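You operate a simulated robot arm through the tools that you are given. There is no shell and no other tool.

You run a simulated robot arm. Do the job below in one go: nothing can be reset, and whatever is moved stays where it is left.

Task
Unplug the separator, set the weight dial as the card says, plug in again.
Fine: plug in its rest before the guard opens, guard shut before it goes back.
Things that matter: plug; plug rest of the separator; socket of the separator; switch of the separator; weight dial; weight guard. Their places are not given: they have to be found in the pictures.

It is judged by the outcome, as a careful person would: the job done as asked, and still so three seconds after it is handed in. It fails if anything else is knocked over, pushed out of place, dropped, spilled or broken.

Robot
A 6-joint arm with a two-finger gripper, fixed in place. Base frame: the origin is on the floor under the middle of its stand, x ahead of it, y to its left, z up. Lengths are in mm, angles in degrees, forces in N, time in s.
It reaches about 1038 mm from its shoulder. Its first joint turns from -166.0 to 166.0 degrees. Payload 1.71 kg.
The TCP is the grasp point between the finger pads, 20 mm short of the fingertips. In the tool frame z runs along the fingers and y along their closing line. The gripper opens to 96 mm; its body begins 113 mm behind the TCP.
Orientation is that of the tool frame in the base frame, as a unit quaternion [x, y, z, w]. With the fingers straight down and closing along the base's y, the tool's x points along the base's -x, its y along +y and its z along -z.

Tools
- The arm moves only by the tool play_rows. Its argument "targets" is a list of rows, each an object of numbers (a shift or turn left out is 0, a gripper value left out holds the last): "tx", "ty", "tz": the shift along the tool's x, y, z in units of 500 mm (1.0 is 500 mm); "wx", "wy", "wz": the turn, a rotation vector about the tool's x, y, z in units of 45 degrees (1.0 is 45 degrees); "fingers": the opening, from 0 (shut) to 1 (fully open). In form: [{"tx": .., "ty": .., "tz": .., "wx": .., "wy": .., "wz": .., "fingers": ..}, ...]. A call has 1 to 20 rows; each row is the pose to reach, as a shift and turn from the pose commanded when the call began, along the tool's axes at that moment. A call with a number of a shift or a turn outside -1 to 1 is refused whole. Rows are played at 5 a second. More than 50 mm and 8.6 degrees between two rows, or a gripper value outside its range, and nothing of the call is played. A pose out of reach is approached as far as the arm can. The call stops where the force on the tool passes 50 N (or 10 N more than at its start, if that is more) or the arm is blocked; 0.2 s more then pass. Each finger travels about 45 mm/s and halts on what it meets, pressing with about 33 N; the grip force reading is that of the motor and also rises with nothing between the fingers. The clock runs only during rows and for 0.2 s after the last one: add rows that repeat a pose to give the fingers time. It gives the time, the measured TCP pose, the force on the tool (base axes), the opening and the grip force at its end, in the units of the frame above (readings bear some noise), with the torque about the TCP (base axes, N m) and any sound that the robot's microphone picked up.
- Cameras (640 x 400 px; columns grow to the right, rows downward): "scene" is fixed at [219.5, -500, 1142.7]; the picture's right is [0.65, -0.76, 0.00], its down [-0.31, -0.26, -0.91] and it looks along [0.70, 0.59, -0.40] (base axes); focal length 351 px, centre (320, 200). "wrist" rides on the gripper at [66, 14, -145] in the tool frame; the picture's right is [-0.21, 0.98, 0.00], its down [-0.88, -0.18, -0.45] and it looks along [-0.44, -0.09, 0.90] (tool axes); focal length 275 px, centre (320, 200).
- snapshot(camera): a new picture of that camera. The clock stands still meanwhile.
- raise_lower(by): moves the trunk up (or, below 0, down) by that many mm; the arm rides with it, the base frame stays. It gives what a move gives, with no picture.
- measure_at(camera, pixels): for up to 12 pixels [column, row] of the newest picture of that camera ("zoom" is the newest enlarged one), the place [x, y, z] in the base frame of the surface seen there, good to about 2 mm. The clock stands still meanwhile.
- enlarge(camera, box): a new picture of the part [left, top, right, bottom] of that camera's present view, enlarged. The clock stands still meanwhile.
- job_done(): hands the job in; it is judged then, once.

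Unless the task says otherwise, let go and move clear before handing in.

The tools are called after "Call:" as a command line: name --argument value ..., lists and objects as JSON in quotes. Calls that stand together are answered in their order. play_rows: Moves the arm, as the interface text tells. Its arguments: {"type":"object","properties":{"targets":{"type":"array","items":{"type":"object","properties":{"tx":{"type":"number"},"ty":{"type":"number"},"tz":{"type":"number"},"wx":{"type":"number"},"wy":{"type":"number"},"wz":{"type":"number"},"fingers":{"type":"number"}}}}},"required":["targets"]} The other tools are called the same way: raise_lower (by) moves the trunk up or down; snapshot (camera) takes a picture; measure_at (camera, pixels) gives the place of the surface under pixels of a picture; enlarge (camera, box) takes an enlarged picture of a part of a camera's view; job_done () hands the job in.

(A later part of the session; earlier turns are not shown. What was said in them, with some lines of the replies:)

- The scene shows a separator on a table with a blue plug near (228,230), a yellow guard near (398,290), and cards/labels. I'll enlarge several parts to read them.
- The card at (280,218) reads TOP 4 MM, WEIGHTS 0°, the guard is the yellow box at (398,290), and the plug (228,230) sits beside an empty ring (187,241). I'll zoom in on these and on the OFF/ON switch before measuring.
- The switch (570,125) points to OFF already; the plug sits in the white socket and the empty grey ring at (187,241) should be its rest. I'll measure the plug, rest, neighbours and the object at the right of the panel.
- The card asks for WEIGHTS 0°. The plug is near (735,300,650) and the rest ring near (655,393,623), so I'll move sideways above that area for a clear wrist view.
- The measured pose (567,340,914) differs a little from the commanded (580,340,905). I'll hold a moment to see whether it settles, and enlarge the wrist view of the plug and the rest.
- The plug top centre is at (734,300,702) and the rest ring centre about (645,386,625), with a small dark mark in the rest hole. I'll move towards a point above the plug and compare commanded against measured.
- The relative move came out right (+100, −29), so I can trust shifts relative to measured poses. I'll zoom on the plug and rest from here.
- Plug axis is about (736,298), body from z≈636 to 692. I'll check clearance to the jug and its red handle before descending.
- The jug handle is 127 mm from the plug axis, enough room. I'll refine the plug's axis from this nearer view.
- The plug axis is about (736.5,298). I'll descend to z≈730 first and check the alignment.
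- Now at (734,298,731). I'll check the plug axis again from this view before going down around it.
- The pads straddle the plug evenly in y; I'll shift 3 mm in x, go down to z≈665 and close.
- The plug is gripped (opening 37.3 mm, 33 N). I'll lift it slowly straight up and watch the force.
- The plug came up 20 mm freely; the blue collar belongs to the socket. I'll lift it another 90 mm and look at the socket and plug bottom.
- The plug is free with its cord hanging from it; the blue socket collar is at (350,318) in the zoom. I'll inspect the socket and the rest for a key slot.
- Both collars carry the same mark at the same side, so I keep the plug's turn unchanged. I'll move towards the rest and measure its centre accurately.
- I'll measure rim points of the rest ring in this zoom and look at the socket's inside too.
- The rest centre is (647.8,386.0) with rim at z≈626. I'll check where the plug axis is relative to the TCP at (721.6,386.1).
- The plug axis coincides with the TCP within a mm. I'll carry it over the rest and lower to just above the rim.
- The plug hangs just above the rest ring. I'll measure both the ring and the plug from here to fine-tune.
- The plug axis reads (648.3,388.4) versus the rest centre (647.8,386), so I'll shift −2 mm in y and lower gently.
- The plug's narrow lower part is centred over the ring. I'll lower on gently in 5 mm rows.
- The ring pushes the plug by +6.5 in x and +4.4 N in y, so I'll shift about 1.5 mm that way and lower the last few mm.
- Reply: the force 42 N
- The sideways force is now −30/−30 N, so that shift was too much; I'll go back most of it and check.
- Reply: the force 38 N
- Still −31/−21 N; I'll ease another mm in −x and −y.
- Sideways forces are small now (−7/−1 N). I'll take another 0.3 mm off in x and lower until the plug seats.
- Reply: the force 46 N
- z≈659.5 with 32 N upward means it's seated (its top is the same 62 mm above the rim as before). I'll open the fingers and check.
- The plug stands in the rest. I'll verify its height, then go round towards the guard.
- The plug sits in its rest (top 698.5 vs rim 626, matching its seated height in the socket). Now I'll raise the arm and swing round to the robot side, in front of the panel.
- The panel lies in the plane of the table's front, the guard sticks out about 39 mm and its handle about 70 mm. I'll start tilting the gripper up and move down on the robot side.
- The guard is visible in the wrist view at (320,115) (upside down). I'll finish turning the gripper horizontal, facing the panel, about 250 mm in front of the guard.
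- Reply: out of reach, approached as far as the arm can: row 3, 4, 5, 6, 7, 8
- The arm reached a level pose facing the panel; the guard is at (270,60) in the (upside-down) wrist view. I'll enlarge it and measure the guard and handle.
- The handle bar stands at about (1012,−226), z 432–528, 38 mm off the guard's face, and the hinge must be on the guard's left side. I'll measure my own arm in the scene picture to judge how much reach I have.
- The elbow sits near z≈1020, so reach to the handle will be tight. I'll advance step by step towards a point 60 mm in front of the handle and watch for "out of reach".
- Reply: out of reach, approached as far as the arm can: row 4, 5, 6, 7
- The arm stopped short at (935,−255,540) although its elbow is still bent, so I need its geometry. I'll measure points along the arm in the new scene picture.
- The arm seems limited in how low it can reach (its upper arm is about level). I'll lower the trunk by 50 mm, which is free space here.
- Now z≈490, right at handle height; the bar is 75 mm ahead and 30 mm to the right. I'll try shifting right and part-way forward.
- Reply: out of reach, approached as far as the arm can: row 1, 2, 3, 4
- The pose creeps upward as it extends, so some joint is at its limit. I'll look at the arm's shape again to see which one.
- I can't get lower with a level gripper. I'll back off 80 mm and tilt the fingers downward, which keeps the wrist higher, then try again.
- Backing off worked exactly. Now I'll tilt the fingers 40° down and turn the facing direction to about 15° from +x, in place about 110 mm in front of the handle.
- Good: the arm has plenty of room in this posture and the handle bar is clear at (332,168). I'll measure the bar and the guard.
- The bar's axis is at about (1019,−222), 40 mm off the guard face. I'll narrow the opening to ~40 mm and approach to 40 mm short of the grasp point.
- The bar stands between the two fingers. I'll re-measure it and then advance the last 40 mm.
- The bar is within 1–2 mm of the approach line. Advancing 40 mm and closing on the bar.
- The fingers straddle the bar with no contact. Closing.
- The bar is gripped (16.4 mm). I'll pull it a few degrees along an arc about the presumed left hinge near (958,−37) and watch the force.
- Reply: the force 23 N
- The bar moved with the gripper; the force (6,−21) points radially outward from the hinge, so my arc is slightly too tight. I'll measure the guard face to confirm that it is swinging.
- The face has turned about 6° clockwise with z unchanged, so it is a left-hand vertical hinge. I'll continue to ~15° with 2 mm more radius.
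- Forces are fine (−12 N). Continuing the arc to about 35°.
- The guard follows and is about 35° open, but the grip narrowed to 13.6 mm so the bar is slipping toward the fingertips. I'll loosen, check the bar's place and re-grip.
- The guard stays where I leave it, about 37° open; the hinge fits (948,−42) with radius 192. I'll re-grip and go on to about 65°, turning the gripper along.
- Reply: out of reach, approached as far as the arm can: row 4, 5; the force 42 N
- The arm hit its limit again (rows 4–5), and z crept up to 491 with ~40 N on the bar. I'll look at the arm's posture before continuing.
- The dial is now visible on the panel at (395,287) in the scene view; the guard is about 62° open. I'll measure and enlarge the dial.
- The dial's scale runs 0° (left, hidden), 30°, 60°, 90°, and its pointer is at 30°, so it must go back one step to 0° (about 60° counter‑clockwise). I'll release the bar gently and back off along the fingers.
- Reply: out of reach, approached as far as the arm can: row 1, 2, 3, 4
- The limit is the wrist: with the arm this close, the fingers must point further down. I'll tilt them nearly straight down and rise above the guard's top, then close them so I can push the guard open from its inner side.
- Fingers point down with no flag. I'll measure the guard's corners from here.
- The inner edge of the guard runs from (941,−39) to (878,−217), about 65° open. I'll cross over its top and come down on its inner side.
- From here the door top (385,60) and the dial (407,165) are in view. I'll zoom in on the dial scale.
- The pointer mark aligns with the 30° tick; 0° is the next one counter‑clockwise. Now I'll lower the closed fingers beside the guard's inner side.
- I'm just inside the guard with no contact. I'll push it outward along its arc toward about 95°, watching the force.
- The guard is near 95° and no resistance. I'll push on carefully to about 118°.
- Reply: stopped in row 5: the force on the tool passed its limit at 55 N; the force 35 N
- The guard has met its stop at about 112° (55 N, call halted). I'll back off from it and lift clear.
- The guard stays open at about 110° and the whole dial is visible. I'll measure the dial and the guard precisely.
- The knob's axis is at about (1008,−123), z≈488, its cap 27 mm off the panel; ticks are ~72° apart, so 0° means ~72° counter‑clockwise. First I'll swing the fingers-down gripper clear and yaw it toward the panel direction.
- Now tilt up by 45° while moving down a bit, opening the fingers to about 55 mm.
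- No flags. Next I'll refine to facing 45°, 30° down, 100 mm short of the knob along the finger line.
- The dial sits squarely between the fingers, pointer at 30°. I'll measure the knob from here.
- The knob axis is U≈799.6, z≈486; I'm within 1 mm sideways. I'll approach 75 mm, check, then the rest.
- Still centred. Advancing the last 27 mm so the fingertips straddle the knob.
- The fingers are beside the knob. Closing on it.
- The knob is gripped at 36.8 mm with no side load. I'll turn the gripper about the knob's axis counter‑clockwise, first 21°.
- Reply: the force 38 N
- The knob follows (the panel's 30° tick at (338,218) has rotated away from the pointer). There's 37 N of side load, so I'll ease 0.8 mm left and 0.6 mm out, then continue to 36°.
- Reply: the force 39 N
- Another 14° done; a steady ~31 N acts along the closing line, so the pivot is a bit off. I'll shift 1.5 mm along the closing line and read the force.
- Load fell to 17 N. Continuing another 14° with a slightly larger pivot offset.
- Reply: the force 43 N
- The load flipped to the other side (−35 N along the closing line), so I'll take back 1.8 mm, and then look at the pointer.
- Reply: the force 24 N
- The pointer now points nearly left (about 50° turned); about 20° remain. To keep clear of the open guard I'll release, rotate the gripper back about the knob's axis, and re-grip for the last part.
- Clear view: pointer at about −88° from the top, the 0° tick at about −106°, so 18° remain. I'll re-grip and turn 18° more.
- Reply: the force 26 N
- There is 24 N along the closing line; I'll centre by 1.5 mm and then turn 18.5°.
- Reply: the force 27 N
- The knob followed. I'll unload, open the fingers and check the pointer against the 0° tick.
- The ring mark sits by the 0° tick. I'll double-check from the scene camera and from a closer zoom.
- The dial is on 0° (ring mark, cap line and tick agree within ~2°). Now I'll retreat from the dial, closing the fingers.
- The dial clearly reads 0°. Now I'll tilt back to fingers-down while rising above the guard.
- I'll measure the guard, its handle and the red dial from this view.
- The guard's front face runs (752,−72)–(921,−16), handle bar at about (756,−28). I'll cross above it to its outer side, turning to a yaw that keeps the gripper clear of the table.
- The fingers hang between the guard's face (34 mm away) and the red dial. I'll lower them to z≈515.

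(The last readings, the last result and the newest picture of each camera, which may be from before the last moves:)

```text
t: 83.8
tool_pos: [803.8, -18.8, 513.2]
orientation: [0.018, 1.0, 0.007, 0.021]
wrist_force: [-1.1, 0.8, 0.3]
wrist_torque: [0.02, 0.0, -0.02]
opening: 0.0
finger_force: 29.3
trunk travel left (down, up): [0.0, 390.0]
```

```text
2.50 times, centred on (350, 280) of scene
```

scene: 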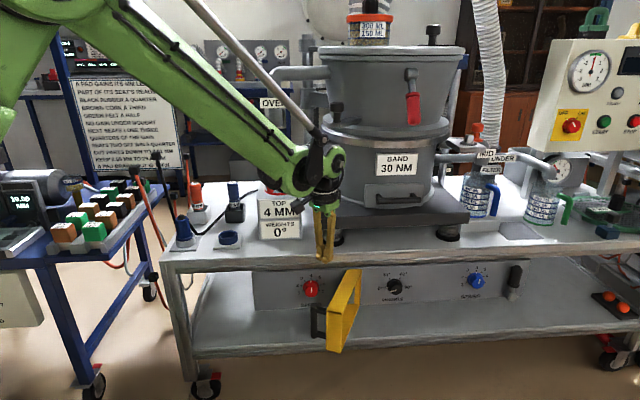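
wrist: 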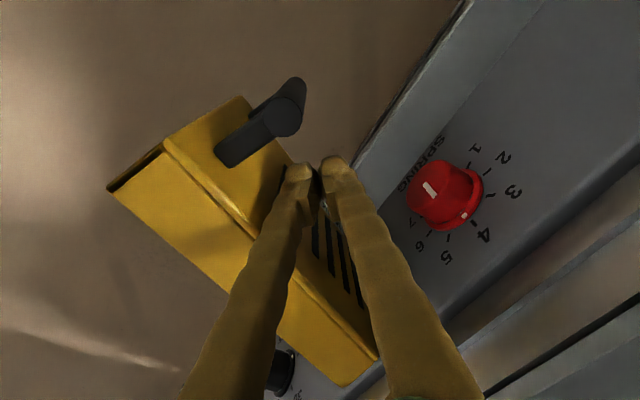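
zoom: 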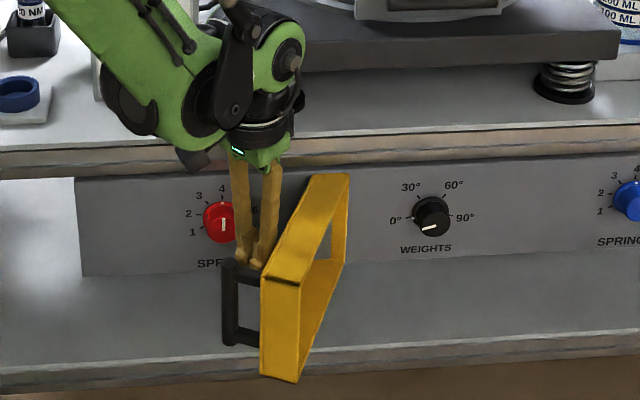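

No contact yet. I'll push the guard's face along its closing arc, to about 55°.

Call:
play_rows --targets '[{"tx": -0.003, "ty": -0.02}, {"tx": -0.0062, "ty": -0.0458}, {"tx": -0.0104, "ty": -0.0822}, {"tx": -0.02, "ty": -0.119}, {"tx": -0.033, "ty": -0.152}, {"tx": -0.051, "ty": -0.184}, {"tx": -0.0726, "ty": -0.213}, {"tx": -0.099, "ty": -0.24}, {"tx": -0.127, "ty": -0.262}, {"tx": -0.127, "ty": -0.262}]'

Call:
snapshot --camera "wrist"

Call:
snapshot --camera "scene"

```text
t: 86.0
tool_pos: [862.1, -152.3, 517.5]
orientation: [0.019, 1.0, 0.008, 0.019]
wrist_force: [-0.2, -0.6, -0.2]
wrist_torque: [0.03, -0.01, -0.03]
opening: 0.0
finger_force: 29.5
trunk travel left (down, up): [0.0, 390.0]
```

```text
taken
```

wrist: 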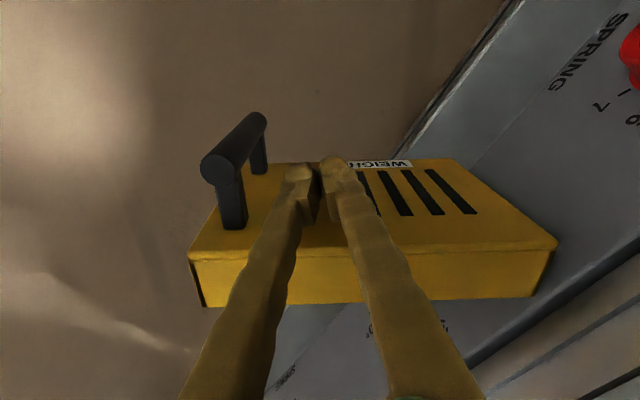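

```text
taken
```

scene: 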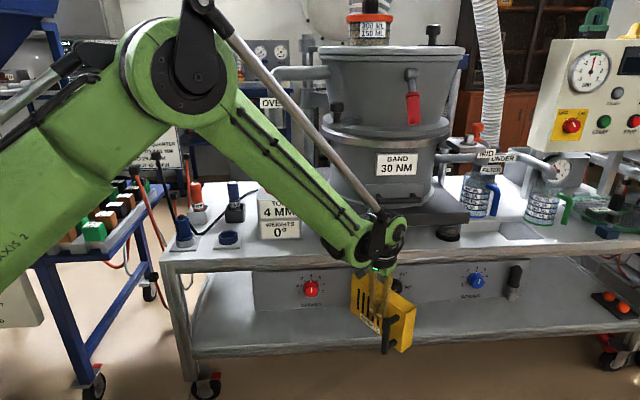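

The guard follows without resistance, now about 55–60° open. Continuing to about 20°.

Call:
play_rows --targets '[{"tx": -0.031, "ty": -0.018}, {"tx": -0.066, "ty": -0.033}, {"tx": -0.09, "ty": -0.041}, {"tx": -0.113, "ty": -0.045}, {"tx": -0.138, "ty": -0.048}, {"tx": -0.161, "ty": -0.049}, {"tx": -0.161, "ty": -0.049}]'

Call:
snapshot --camera "wrist"

Call:
measure_at --camera "wrist" --pixels '[[235, 160], [220, 260], [540, 260], [440, 230], [480, 260]]'

```text
t: 87.6
tool_pos: [941.6, -177.1, 519.1]
orientation: [0.019, 1.0, 0.008, 0.019]
wrist_force: [0.2, 0.0, 0.0]
wrist_torque: [0.0, -0.03, -0.02]
opening: 0.0
finger_force: 29.3
trunk travel left (down, up): [0.0, 390.0]
```

```text
taken
```

wrist: 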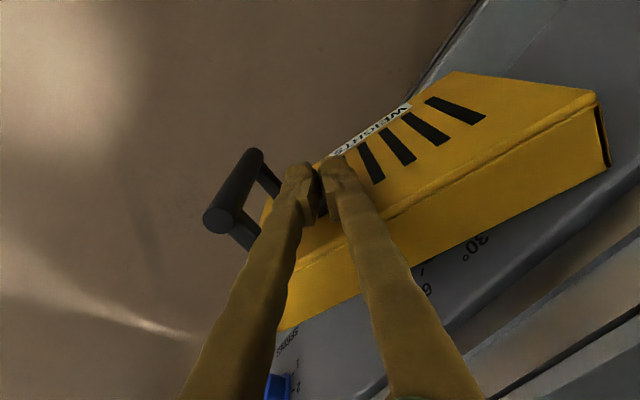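

```text
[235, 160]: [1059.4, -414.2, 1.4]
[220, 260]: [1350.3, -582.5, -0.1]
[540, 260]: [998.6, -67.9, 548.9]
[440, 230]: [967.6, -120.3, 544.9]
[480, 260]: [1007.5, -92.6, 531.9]
```

The guard is about 22° from shut. I'll shift the contact closer to the hinge side (within reach) and push it in toward the panel.

Call:
play_rows --targets '[{"tx": 0.03, "ty": 0.01}, {"tx": 0.051, "ty": 0.018}, {"tx": 0.049, "ty": 0.045}, {"tx": 0.047, "ty": 0.07}, {"tx": 0.019, "ty": 0.071}, {"tx": 0.003, "ty": 0.071}, {"tx": -0.0126, "ty": 0.071}, {"tx": -0.0126, "ty": 0.071}]'

Call:
snapshot --camera "wrist"

Call:
snapshot --camera "scene"

```text
t: 89.4
tool_pos: [947.9, -143.0, 519.9]
orientation: [0.019, 1.0, 0.007, 0.02]
wrist_force: [-0.5, 0.8, 0.4]
wrist_torque: [-0.01, -0.02, -0.01]
opening: 0.0
finger_force: 29.6
trunk travel left (down, up): [0.0, 390.0]
```

```text
taken
```

wrist: 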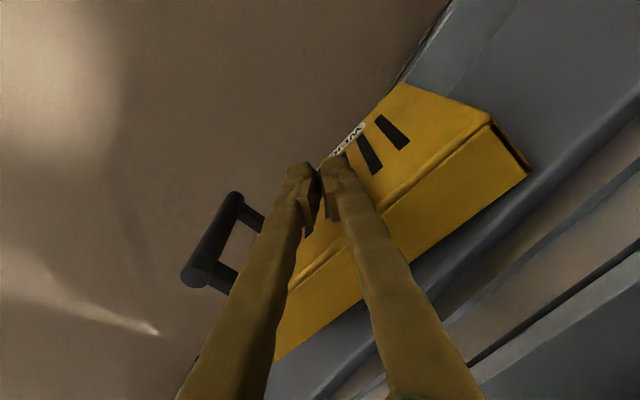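

```text
taken
```

scene: 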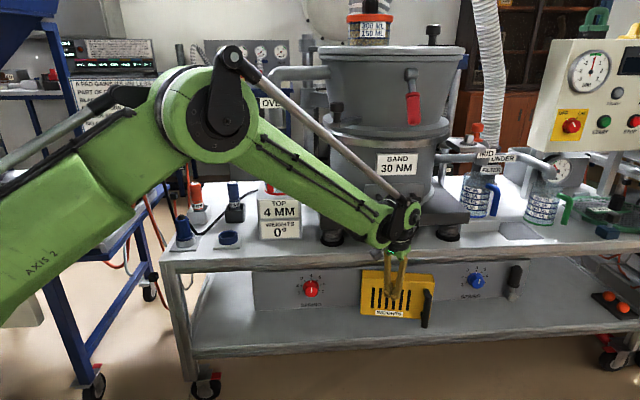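

Nearly shut (about 6° left). I'll push straight toward the panel in small steps until it meets resistance.

Call:
play_rows --targets '[{"tx": -0.006, "ty": 0.006}, {"tx": -0.011, "ty": 0.0115}, {"tx": -0.016, "ty": 0.0165}, {"tx": -0.02, "ty": 0.021}, {"tx": -0.02, "ty": 0.021}]'

Call:
enlarge --camera "scene" --box '[340, 250, 460, 330]'

Call:
snapshot --camera "wrist"

```text
t: 90.6
tool_pos: [959.5, -134.8, 519.7]
orientation: [0.019, 1.0, 0.007, 0.02]
wrist_force: [-17.4, -8.5, -3.2]
wrist_torque: [0.21, -0.41, 0.28]
opening: 0.0
finger_force: 29.1
trunk travel left (down, up): [0.0, 390.0]
```

```text
5.00 times, centred on (400, 290) of scene
```

zoom: 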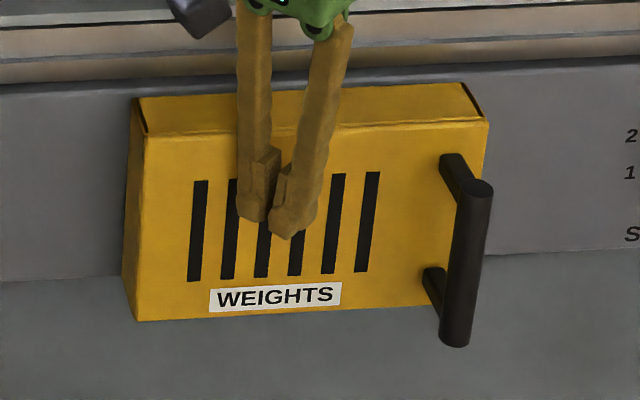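

```text
taken
```

wrist: 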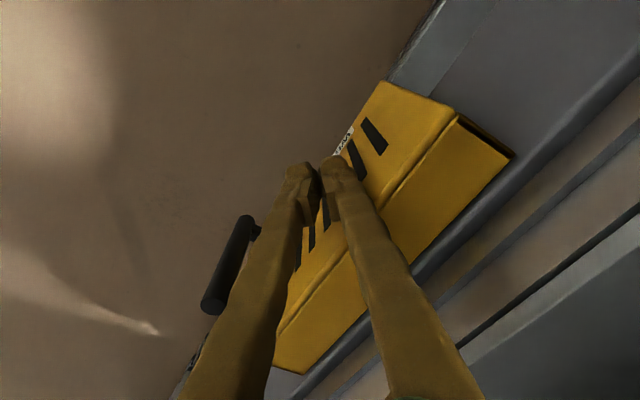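

Resistance has built up (about 19 N against the panel), so it appears shut. I'll press 2 mm more, back off and compare the face with its original position.

Call:
play_rows --targets '[{"tx": -0.002, "ty": 0.002}, {"tx": -0.003, "ty": 0.003}, {"tx": -0.003, "ty": 0.003}, {"tx": 0.02, "ty": -0.02}, {"tx": 0.06, "ty": -0.06}, {"tx": 0.06, "ty": -0.06, "tz": -0.08}, {"tx": 0.06, "ty": -0.06, "tz": -0.16}, {"tx": 0.06, "ty": -0.06, "tz": -0.24}, {"tx": 0.1, "ty": -0.06, "tz": -0.3}, {"tx": 0.1, "ty": -0.06, "tz": -0.3}]'

Call:
snapshot --camera "wrist"

Call:
snapshot --camera "scene"

Call:
measure_at --camera "scene" --pixels '[[365, 270], [430, 267], [366, 305], [425, 310], [432, 285], [426, 318], [411, 303], [372, 280], [400, 308], [430, 275]]'

```text
t: 91.3
tool_pos: [950.2, -132.4, 534.7]
orientation: [0.019, 0.999, 0.006, 0.026]
wrist_force: [-0.4, 0.2, -0.3]
wrist_torque: [0.01, 0.02, -0.02]
opening: 0.2
finger_force: 29.6
trunk travel left (down, up): [0.0, 390.0]
stopped in row 3: the force on the tool passed its limit at 51 N (the readings are from after the stop); the commanded pose is now the measured one
```

```text
taken
```

wrist: 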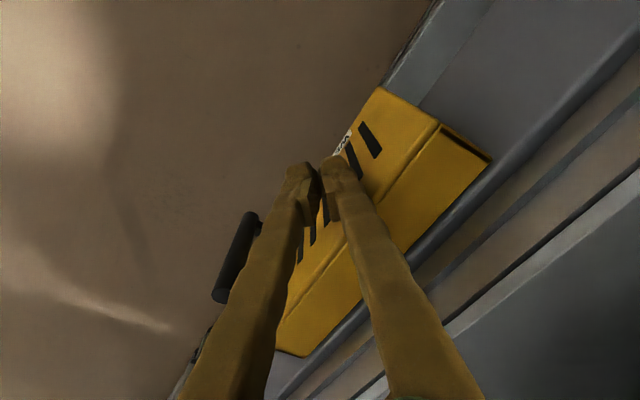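

```text
taken
```

scene: 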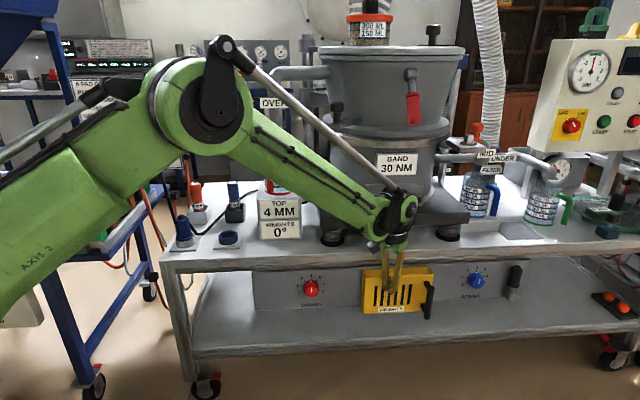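

```text
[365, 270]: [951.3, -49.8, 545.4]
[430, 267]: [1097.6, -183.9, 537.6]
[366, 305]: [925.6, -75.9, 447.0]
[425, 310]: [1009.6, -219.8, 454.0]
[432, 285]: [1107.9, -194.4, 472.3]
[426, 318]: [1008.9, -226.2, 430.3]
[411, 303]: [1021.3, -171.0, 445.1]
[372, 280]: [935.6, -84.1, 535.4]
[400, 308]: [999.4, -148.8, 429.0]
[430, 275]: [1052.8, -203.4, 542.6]
```

The guard's points match their original closed positions to within 1–2 mm, so it is shut. Now I'll back away and rise.

Call:
play_rows --targets '[{"tx": 0.04, "ty": -0.03}, {"tx": 0.08, "ty": -0.06}, {"tx": 0.08, "ty": -0.06, "tz": -0.08}, {"tx": 0.08, "ty": -0.06, "tz": -0.16}, {"tx": 0.1, "ty": -0.04, "tz": -0.25}, {"tx": 0.15, "ty": 0.0, "tz": -0.32}, {"tx": 0.2, "ty": 0.02, "tz": -0.36}, {"tx": 0.2, "ty": 0.02, "tz": -0.36}]'

Call:
snapshot --camera "scene"

Call:
enlarge --camera "scene" --box '[340, 250, 460, 330]'

```text
t: 93.1
tool_pos: [842.9, -122.5, 709.5]
orientation: [0.02, 0.999, 0.007, 0.026]
wrist_force: [0.7, 0.5, -0.1]
wrist_torque: [0.01, 0.01, 0.02]
opening: 0.0
finger_force: 29.2
trunk travel left (down, up): [0.0, 390.0]
```

```text
taken
```

scene: 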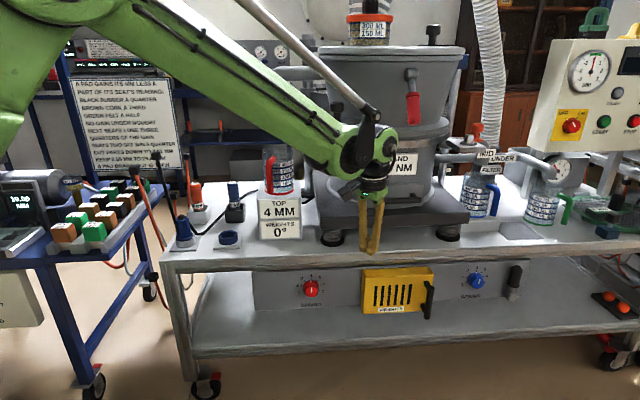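

```text
5.00 times, centred on (400, 290) of scene
```

zoom: 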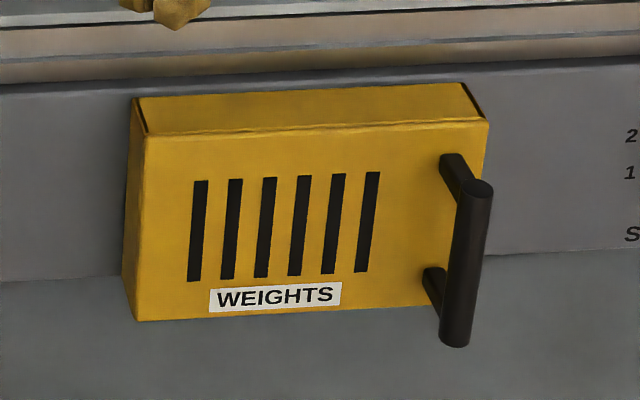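

The guard is shut. Now I'll go back to the plug: first rise and retreat to the robot side, levelling the gripper to its original orientation.

Call:
play_rows --targets '[{"tx": 0.056, "ty": 0.016, "tz": -0.046, "wx": 0.0026, "wy": 0.0095, "wz": -0.0072}, {"tx": 0.113, "ty": 0.032, "tz": -0.092, "wx": 0.0052, "wy": 0.0189, "wz": -0.0145}, {"tx": 0.169, "ty": 0.048, "tz": -0.138, "wx": 0.0078, "wy": 0.0284, "wz": -0.0217}, {"tx": 0.225, "ty": 0.064, "tz": -0.183, "wx": 0.0104, "wy": 0.0378, "wz": -0.029}, {"tx": 0.281, "ty": 0.08, "tz": -0.229, "wx": 0.013, "wy": 0.0473, "wz": -0.0362}, {"tx": 0.338, "ty": 0.096, "tz": -0.275, "wx": 0.0156, "wy": 0.0567, "wz": -0.0435}, {"tx": 0.394, "ty": 0.112, "tz": -0.321, "wx": 0.0182, "wy": 0.0662, "wz": -0.0507}, {"tx": 0.394, "ty": 0.112, "tz": -0.321, "wx": 0.0182, "wy": 0.0662, "wz": -0.0507}]'

```text
t: 94.9
tool_pos: [639.0, -59.0, 858.9]
orientation: [0.0, 1.0, 0.0, 0.0]
wrist_force: [0.1, 0.7, -0.4]
wrist_torque: [-0.02, -0.01, 0.0]
opening: 0.0
finger_force: 29.3
trunk travel left (down, up): [0.0, 390.0]
```

Orientation is exactly straight down again. Moving sideways to a point beside the plug's rest, opening the fingers to 77 mm.

Call:
play_rows --targets '[{"tx": 0.004, "ty": 0.09, "fingers": 0.3}, {"tx": 0.008, "ty": 0.18, "fingers": 0.6}, {"tx": 0.012, "ty": 0.27, "fingers": 0.8}, {"tx": 0.016, "ty": 0.36, "fingers": 0.8}, {"tx": 0.02, "ty": 0.45, "fingers": 0.8}, {"tx": 0.024, "ty": 0.54, "fingers": 0.8}, {"tx": 0.028, "ty": 0.63, "fingers": 0.8}, {"tx": 0.032, "ty": 0.72, "fingers": 0.8}, {"tx": 0.034, "ty": 0.81, "fingers": 0.8}, {"tx": 0.036, "ty": 0.89, "fingers": 0.8}, {"tx": 0.036, "ty": 0.89, "fingers": 0.8}]'

Call:
snapshot --camera "wrist"

Call:
enlarge --camera "wrist" --box '[240, 80, 420, 260]'

```text
t: 97.3
tool_pos: [623.6, 385.9, 860.0]
orientation: [0.0, 1.0, -0.001, 0.001]
wrist_force: [-0.1, -0.5, 0.0]
wrist_torque: [0.03, -0.02, 0.01]
opening: 76.8
finger_force: 0.0
trunk travel left (down, up): [0.0, 390.0]
```

```text
taken
```

wrist: 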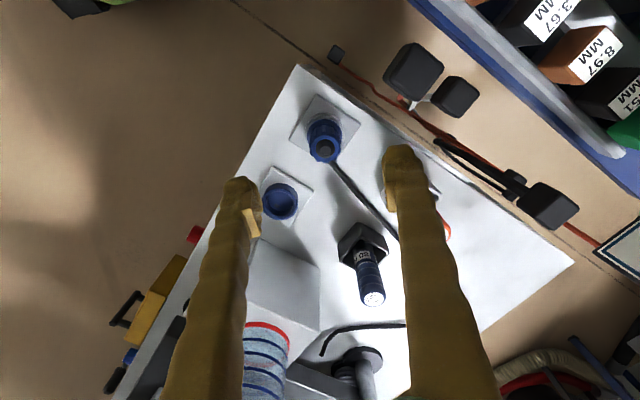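

```text
2.22 times, centred on (330, 170) of wrist
```

zoom: 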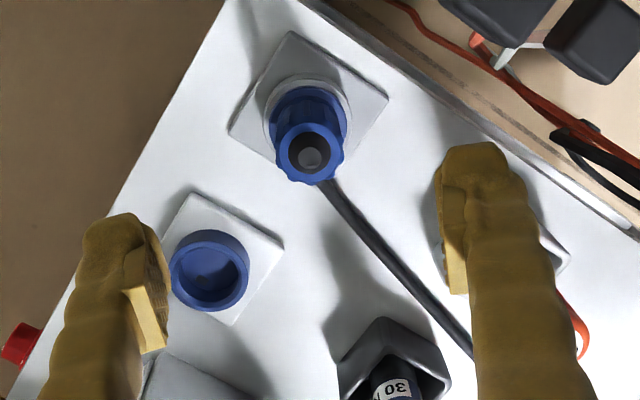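

The plug stands in its rest as left. I'll move over it and come down in two stages.

Call:
play_rows --targets '[{"tx": -0.025, "ty": -0.002, "tz": 0.06}, {"tx": -0.049, "ty": -0.003, "tz": 0.14}, {"tx": -0.049, "ty": -0.003, "tz": 0.22}, {"tx": -0.049, "ty": -0.003, "tz": 0.25}, {"tx": -0.049, "ty": -0.003, "tz": 0.25}]'

Call:
snapshot --camera "wrist"

Call:
measure_at --camera "wrist" --pixels '[[320, 170], [301, 173], [340, 171], [319, 190], [320, 156], [238, 225], [400, 190], [246, 215], [394, 200]]'

```text
t: 98.5
tool_pos: [648.4, 381.8, 732.8]
orientation: [0.0, 1.0, -0.001, -0.001]
wrist_force: [-0.5, -0.2, 0.2]
wrist_torque: [-0.01, -0.02, 0.03]
opening: 77.0
finger_force: 0.0
trunk travel left (down, up): [0.0, 390.0]
```

```text
taken
```

wrist: 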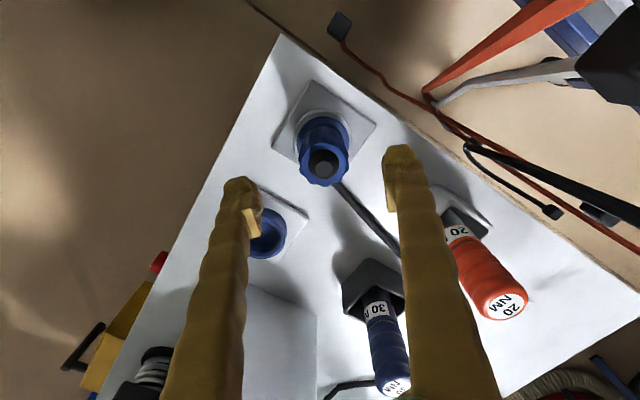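

```text
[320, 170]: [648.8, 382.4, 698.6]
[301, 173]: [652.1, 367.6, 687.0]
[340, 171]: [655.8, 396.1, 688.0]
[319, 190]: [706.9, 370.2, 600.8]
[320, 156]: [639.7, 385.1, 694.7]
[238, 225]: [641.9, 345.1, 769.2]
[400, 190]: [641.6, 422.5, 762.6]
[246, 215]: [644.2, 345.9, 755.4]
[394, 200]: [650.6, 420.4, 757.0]
```

The pads straddle the plug within a mm. Descending to z≈660 and closing.

Call:
play_rows --targets '[{"ty": 0.0016, "tz": 0.05}, {"ty": 0.0016, "tz": 0.1}, {"ty": 0.0016, "tz": 0.145}, {"ty": 0.0016, "tz": 0.145}]'

Call:
play_rows --targets '[{"fingers": 0.5}, {"fingers": 0.3}, {"fingers": 0.0}, {"fingers": 0.0}, {"fingers": 0.0}, {"fingers": 0.0}]'

Call:
snapshot --camera "wrist"

```text
t: 99.5
tool_pos: [645.5, 383.9, 660.3]
orientation: [-0.001, 1.0, 0.0, -0.001]
wrist_force: [1.1, 0.0, 0.4]
wrist_torque: [-0.05, 0.0, -0.01]
opening: 76.7
finger_force: 0.1
trunk travel left (down, up): [0.0, 390.0]
```

```text
t: 100.9
tool_pos: [645.2, 385.6, 660.1]
orientation: [-0.001, 1.0, -0.001, 0.0]
wrist_force: [3.6, 16.1, 5.1]
wrist_torque: [-0.07, 0.1, -0.32]
opening: 37.2
finger_force: 33.5
trunk travel left (down, up): [0.0, 390.0]
```

```text
taken
```

wrist: 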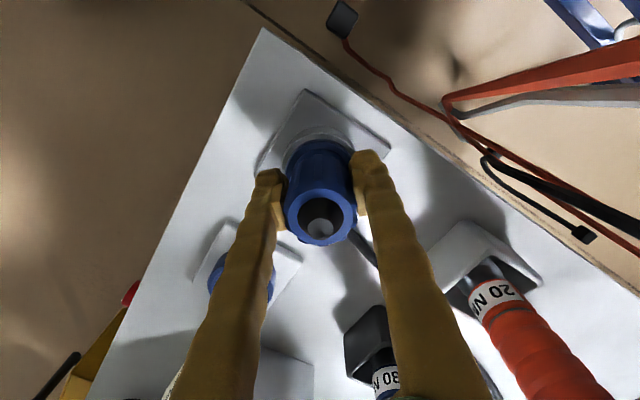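

Gripped (37.2 mm); +16 N in y, so I'll ease 0.8 mm that way and lift slowly.

Call:
play_rows --targets '[{"ty": 0.0016}, {"ty": 0.0016, "tz": -0.01}, {"ty": 0.0016, "tz": -0.02}, {"ty": 0.0016, "tz": -0.03}, {"ty": 0.0016, "tz": -0.05}, {"ty": 0.0016, "tz": -0.05}]'

Call:
play_rows --targets '[{"tz": -0.05}, {"tz": -0.1}, {"tz": -0.15}, {"tz": -0.2}, {"tz": -0.2}]'

Call:
snapshot --camera "wrist"

Call:
enlarge --camera "scene" --box '[140, 150, 260, 260]'

```text
t: 102.3
tool_pos: [646.5, 385.7, 685.5]
orientation: [0.0, 1.0, -0.002, -0.001]
wrist_force: [-0.5, 0.4, -1.1]
wrist_torque: [0.01, 0.0, -0.01]
opening: 37.2
finger_force: 33.0
trunk travel left (down, up): [0.0, 390.0]
```

```text
t: 103.5
tool_pos: [647.1, 385.0, 786.3]
orientation: [0.0, 1.0, 0.0, 0.0]
wrist_force: [-0.9, -0.1, -1.4]
wrist_torque: [0.01, 0.0, 0.01]
opening: 36.8
finger_force: 33.1
trunk travel left (down, up): [0.0, 390.0]
```

```text
taken
```

wrist: 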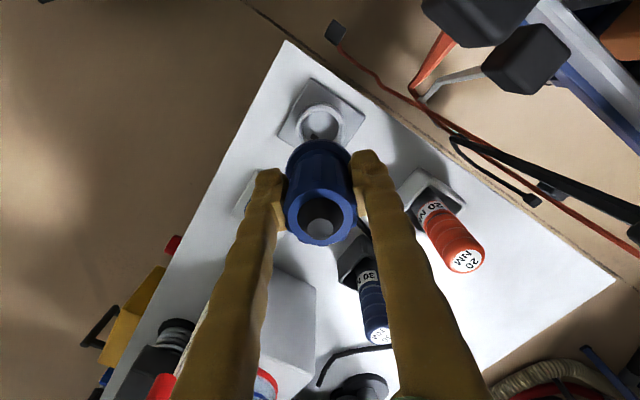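

```text
3.64 times, centred on (200, 205) of scene
```

zoom: 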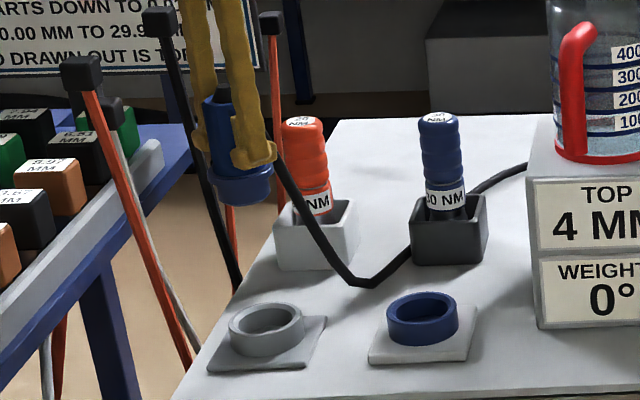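

The plug is free again. I'll carry it to just beyond the socket so that I can measure the socket's rim.

Call:
play_rows --targets '[{"tx": -0.05, "ty": -0.034}, {"tx": -0.1, "ty": -0.068}, {"tx": -0.15, "ty": -0.102}, {"tx": -0.2, "ty": -0.136}, {"tx": -0.256, "ty": -0.17}, {"tx": -0.256, "ty": -0.17}]'

Call:
snapshot --camera "wrist"

Call:
enlarge --camera "wrist" --box '[240, 20, 400, 150]'

```text
t: 104.9
tool_pos: [774.5, 299.8, 786.3]
orientation: [0.0, 1.0, -0.001, 0.001]
wrist_force: [-0.3, 0.3, -1.6]
wrist_torque: [-0.02, -0.04, 0.02]
opening: 36.8
finger_force: 33.2
trunk travel left (down, up): [0.0, 390.0]
```

```text
taken
```

wrist: 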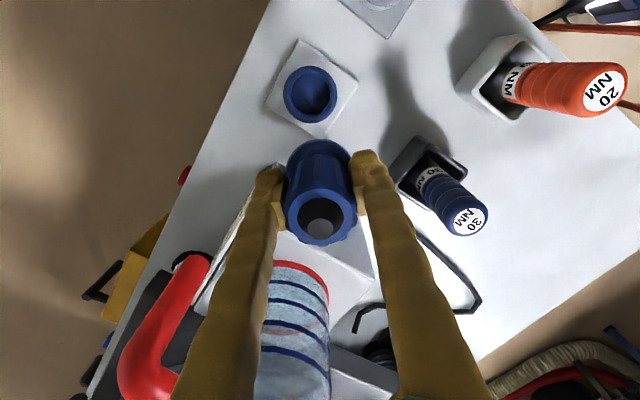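

```text
3.08 times, centred on (320, 85) of wrist
```

zoom: 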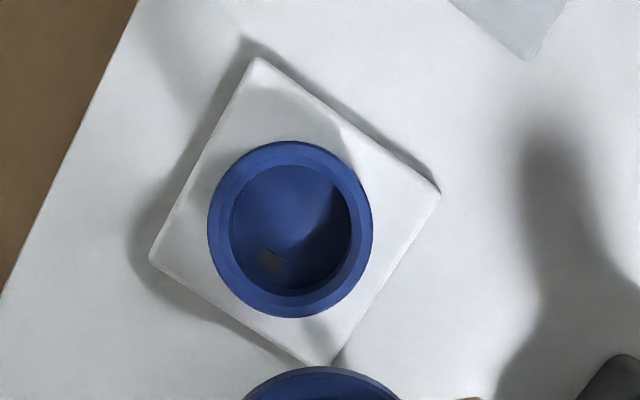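

I'll measure the socket's rim points and the plug's axis in the grip.

Call:
measure_at --camera "zoom" --pixels '[[214, 230], [366, 230], [290, 147], [290, 313], [236, 172], [344, 288], [236, 288], [344, 172], [290, 230], [272, 260]]'

Call:
measure_at --camera "wrist" --pixels '[[320, 215], [291, 215], [352, 215], [319, 241], [320, 192], [290, 165], [352, 165], [318, 143]]'

```text
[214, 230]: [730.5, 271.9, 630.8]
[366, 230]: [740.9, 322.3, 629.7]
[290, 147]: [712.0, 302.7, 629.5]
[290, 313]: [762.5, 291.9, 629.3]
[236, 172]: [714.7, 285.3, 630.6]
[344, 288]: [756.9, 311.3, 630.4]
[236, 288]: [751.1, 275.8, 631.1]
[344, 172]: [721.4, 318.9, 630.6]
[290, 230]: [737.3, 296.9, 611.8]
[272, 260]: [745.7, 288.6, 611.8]
```

```text
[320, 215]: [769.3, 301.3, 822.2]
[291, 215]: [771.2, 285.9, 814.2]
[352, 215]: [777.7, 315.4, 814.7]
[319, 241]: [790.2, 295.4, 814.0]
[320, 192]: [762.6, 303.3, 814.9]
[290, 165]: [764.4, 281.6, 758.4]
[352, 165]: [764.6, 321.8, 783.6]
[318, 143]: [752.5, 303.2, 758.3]
```

The socket centre is (736.2,297.5), rim z 630; the plug axis equals TCP +(0.7,0.2). I'll move over it and lower to z≈695.

Call:
play_rows --targets '[{"tx": 0.04, "ty": -0.003}, {"tx": 0.0776, "ty": -0.0052}, {"tx": 0.0776, "ty": -0.0052, "tz": 0.06}, {"tx": 0.0776, "ty": -0.0052, "tz": 0.12}, {"tx": 0.0776, "ty": -0.0052, "tz": 0.183}, {"tx": 0.0776, "ty": -0.0052, "tz": 0.183}]'

Call:
play_rows --targets '[{"tx": 0.0}, {"tx": 0.0}]'

Call:
snapshot --camera "wrist"

Call:
enlarge --camera "scene" --box '[190, 180, 270, 260]'

```text
t: 106.3
tool_pos: [735.2, 299.2, 694.5]
orientation: [-0.001, 1.0, -0.001, 0.0]
wrist_force: [-0.6, 0.5, -1.2]
wrist_torque: [0.0, 0.01, 0.0]
opening: 36.8
finger_force: 33.0
trunk travel left (down, up): [0.0, 390.0]
```

```text
t: 106.9
tool_pos: [735.4, 298.5, 695.5]
orientation: [0.001, 1.0, -0.001, 0.0]
wrist_force: [-0.5, 0.3, -1.2]
wrist_torque: [-0.01, -0.01, -0.02]
opening: 36.9
finger_force: 32.7
trunk travel left (down, up): [0.0, 390.0]
```

```text
taken
```

wrist: 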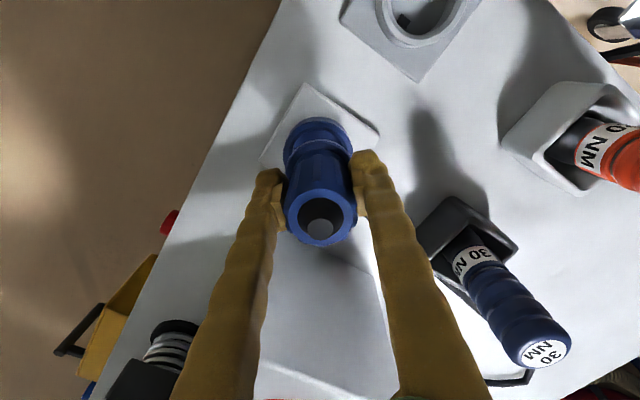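

```text
5.00 times, centred on (230, 220) of scene
```

zoom: 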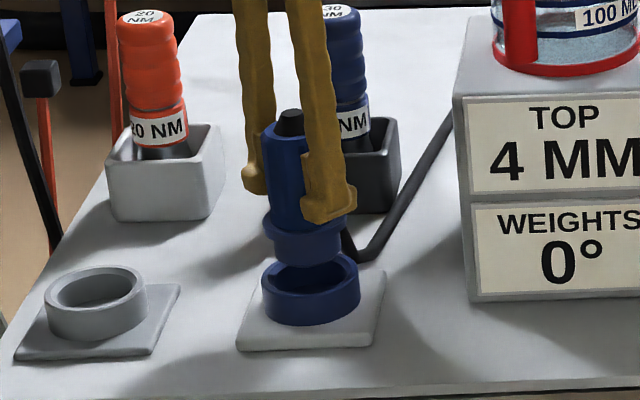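

Centred within about 1 mm. I'll shift slightly (+0.5,−1) and lower gently.

Call:
play_rows --targets '[{"tx": -0.001, "ty": -0.002}, {"tx": -0.001, "ty": -0.002, "tz": 0.01}, {"tx": -0.001, "ty": -0.002, "tz": 0.02}, {"tx": -0.001, "ty": -0.002, "tz": 0.03}, {"tx": -0.001, "ty": -0.002, "tz": 0.03}]'

Call:
enlarge --camera "scene" --box '[190, 180, 270, 260]'

```text
t: 108.1
tool_pos: [735.8, 297.3, 679.5]
orientation: [0.0, 1.0, -0.001, 0.0]
wrist_force: [-0.1, 0.2, -1.8]
wrist_torque: [0.03, 0.0, 0.0]
opening: 36.7
finger_force: 33.1
trunk travel left (down, up): [0.0, 390.0]
```

```text
5.00 times, centred on (230, 220) of scene
```

zoom: 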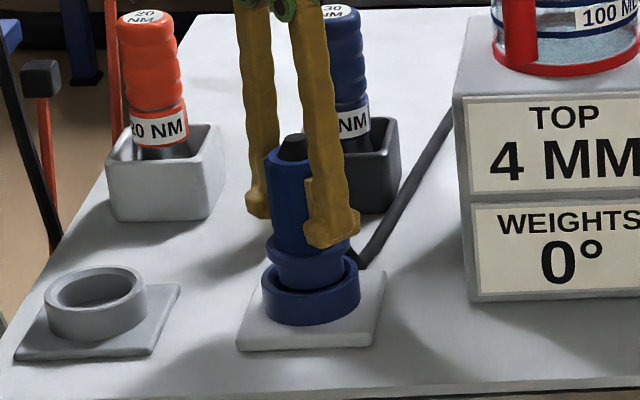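

The plug's lower part is entering the collar with no side force. Lowering another 10 mm.

Call:
play_rows --targets '[{"tz": 0.006}, {"tz": 0.012}, {"tz": 0.018}, {"tz": 0.022}, {"tz": 0.022}]'

```text
t: 109.3
tool_pos: [735.2, 296.2, 669.0]
orientation: [-0.001, 1.0, 0.0, 0.001]
wrist_force: [-11.6, 3.8, 11.2]
wrist_torque: [0.05, 0.12, -0.35]
opening: 36.6
finger_force: 32.9
trunk travel left (down, up): [0.0, 390.0]
```

Light contact (−12,+4,+11 N). I'll follow it by 0.6 mm and continue down in small steps.

Call:
play_rows --targets '[{"tx": 0.0012, "ty": 0.0006}, {"tx": 0.0012, "ty": 0.0006, "tz": 0.003}, {"tx": 0.0012, "ty": 0.0006, "tz": 0.006}, {"tx": 0.0012, "ty": 0.0006, "tz": 0.006}]'

Call:
enlarge --camera "scene" --box '[190, 180, 270, 260]'

```text
t: 110.3
tool_pos: [734.6, 297.2, 665.4]
orientation: [-0.001, 1.0, -0.001, -0.001]
wrist_force: [-8.8, 10.0, 10.6]
wrist_torque: [0.01, -0.11, -0.26]
opening: 36.6
finger_force: 33.3
trunk travel left (down, up): [0.0, 390.0]
```

```text
5.00 times, centred on (230, 220) of scene
```

zoom: 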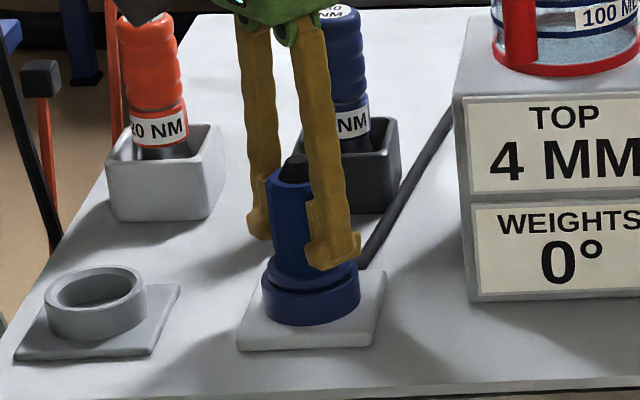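

Nearly seated (665.4 vs about 664 expected). I'll press the last 2–3 mm.

Call:
play_rows --targets '[{"tx": 0.0006, "ty": 0.001, "tz": 0.001}, {"tx": 0.0006, "ty": 0.001, "tz": 0.003}, {"tx": 0.0006, "ty": 0.001, "tz": 0.005}, {"tx": 0.0006, "ty": 0.001, "tz": 0.006}, {"tx": 0.0006, "ty": 0.001, "tz": 0.006}]'

Call:
enlarge --camera "scene" --box '[190, 180, 270, 260]'

```text
t: 111.5
tool_pos: [734.4, 297.8, 663.8]
orientation: [0.0, 1.0, 0.0, 0.0]
wrist_force: [-11.2, -2.3, 40.1]
wrist_torque: [0.02, -0.02, -0.27]
opening: 36.8
finger_force: 32.8
trunk travel left (down, up): [0.0, 390.0]
```

```text
5.00 times, centred on (230, 220) of scene
```

zoom: 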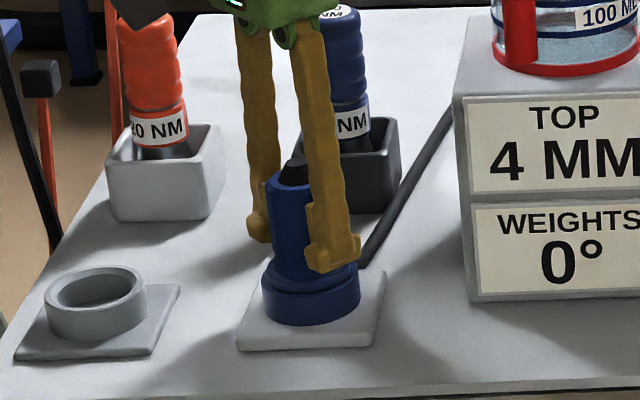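

Upward force rose to 40 N at z≈663.8: the plug is seated. I'll release and rise clear.

Call:
play_rows --targets '[{"tz": -0.002, "fingers": 0.6}, {"tz": -0.002, "fingers": 0.8}, {"tz": -0.002, "fingers": 0.8}, {"tz": -0.002, "fingers": 0.8}, {"tz": -0.002, "fingers": 0.8}]'

Call:
play_rows --targets '[{"tz": -0.04}, {"tz": -0.1}, {"tz": -0.18}, {"tz": -0.26}, {"tz": -0.26}]'

Call:
snapshot --camera "wrist"

Call:
snapshot --camera "scene"

Call:
enlarge --camera "scene" --box '[190, 180, 270, 260]'

```text
t: 112.7
tool_pos: [735.5, 297.4, 663.8]
orientation: [0.0, 1.0, -0.002, 0.0]
wrist_force: [-0.1, -0.3, 0.7]
wrist_torque: [-0.02, -0.02, -0.01]
opening: 76.8
finger_force: 0.1
trunk travel left (down, up): [0.0, 390.0]
```

```text
t: 113.9
tool_pos: [737.0, 298.2, 792.6]
orientation: [0.001, 1.0, -0.001, 0.0]
wrist_force: [0.0, 0.3, 0.3]
wrist_torque: [-0.04, -0.02, 0.02]
opening: 76.9
finger_force: 0.0
trunk travel left (down, up): [0.0, 390.0]
```

```text
taken
```

wrist: 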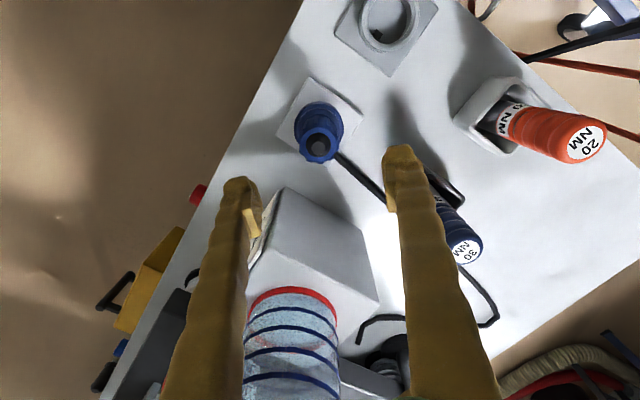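

```text
taken
```

scene: 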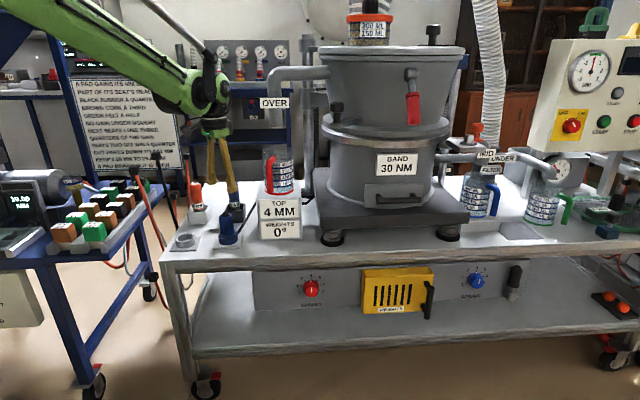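

```text
5.00 times, centred on (230, 220) of scene
```

zoom: 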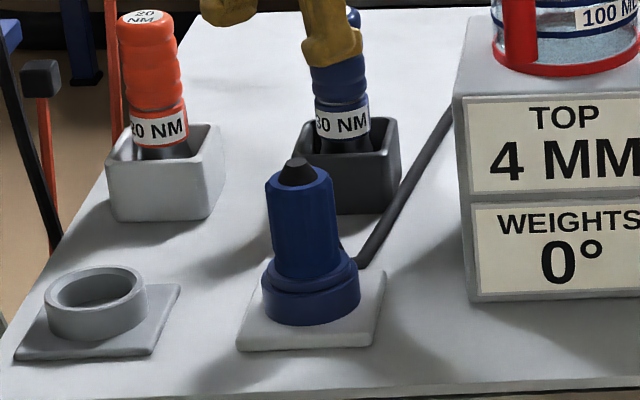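

The plug sits in the socket. I'll verify its height against the start and check the control panel and guard once more.

Call:
measure_at --camera "wrist" --pixels '[[318, 145], [303, 147], [333, 146], [318, 158], [318, 135], [300, 127], [337, 125]]'

Call:
enlarge --camera "wrist" --box '[270, 70, 370, 180]'

Call:
enlarge --camera "scene" --box '[520, 0, 640, 160]'

Call:
enlarge --camera "scene" --box '[240, 240, 540, 340]'

```text
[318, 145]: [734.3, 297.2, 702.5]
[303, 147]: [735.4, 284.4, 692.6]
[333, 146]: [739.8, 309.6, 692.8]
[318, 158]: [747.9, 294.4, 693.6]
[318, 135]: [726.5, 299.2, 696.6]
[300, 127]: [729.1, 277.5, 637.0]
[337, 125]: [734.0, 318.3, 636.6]
```

```text
3.64 times, centred on (320, 125) of wrist
```

zoom: 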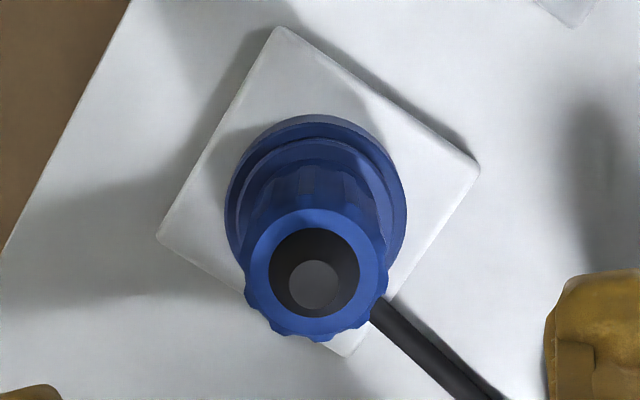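

```text
2.50 times, centred on (580, 80) of scene
```

zoom: 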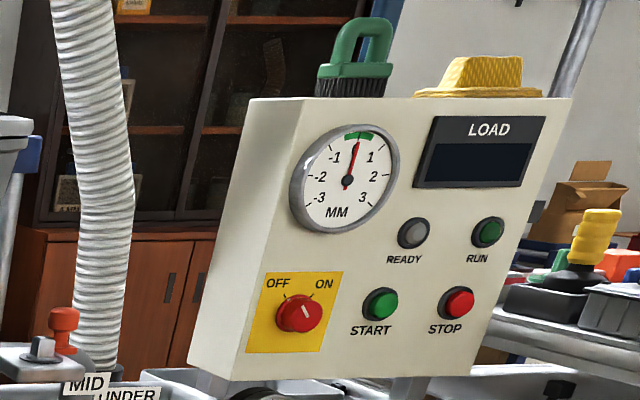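

```text
2.13 times, centred on (390, 290) of scene
```

zoom: 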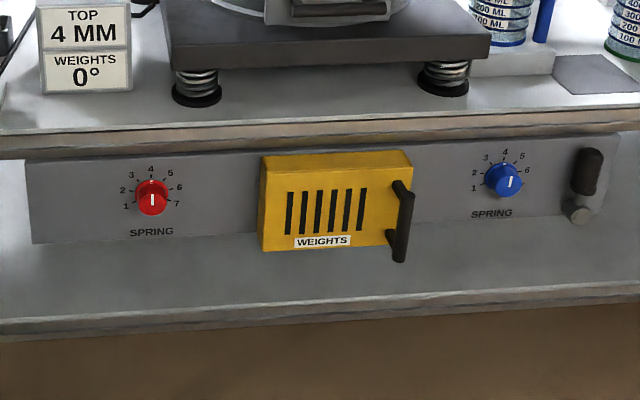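

The plug is at its original seated height (702.5/692.6), the guard is shut, and the other dials and switch are unchanged. I'll move the arm clear.

Call:
play_rows --targets '[{"tx": 0.02, "tz": -0.08}, {"tx": 0.06, "tz": -0.16}, {"tx": 0.12, "ty": -0.06, "tz": -0.2}, {"tx": 0.18, "ty": -0.13, "tz": -0.22}, {"tx": 0.22, "ty": -0.21, "tz": -0.22}, {"tx": 0.24, "ty": -0.3, "tz": -0.22}, {"tx": 0.24, "ty": -0.38, "tz": -0.22}, {"tx": 0.24, "ty": -0.46, "tz": -0.22}, {"tx": 0.24, "ty": -0.46, "tz": -0.22}]'

Call:
snapshot --camera "scene"

```text
t: 115.9
tool_pos: [617.0, 68.4, 903.3]
orientation: [0.0, 1.0, -0.001, 0.0]
wrist_force: [-0.9, -0.3, -0.4]
wrist_torque: [-0.04, -0.01, -0.03]
opening: 76.8
finger_force: 0.2
trunk travel left (down, up): [0.0, 390.0]
```

```text
taken
```

scene: 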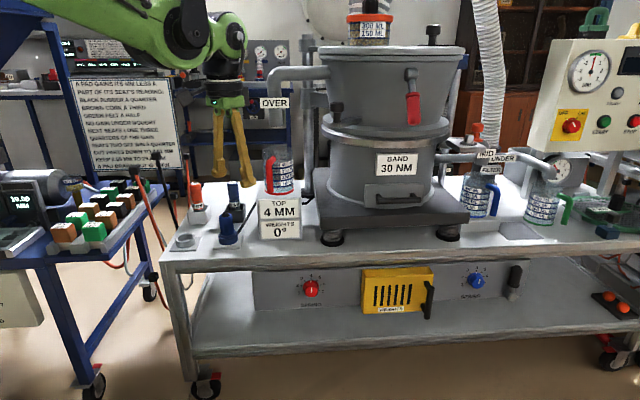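

The scene matches the start: plug in its socket (228,232), rest empty (187,241), guard shut (398,290), dial left on 0°, arm clear and holding nothing. I'll hand the job in.

Call:
job_done

```text
The job is handed in.
```

The weight dial is now on 0° as the card says, the guard is shut, and the separator is plugged in again. I handed the job in with the arm clear and holding nothing.

- **Order:** the plug was in its rest before I opened the guard, and the guard was shut again before the plug went back.
- **Dial:** it was on 30°. After I turned it, the ring mark and cap line agreed with the 0° tick to within about 2°.
- **Guard:** once shut, its face and handle measured within about 1–2 mm of where they were at the start. It met its hinge stop while opening and its closed position while shutting, each at just over 50 N, and both times the move stopped itself.
- **Plug:** it sits in the socket at the same height as before I pulled it.
- **Switch and other dials:** the separator's switch was already OFF and I did not touch it. The two spring dials look unchanged.
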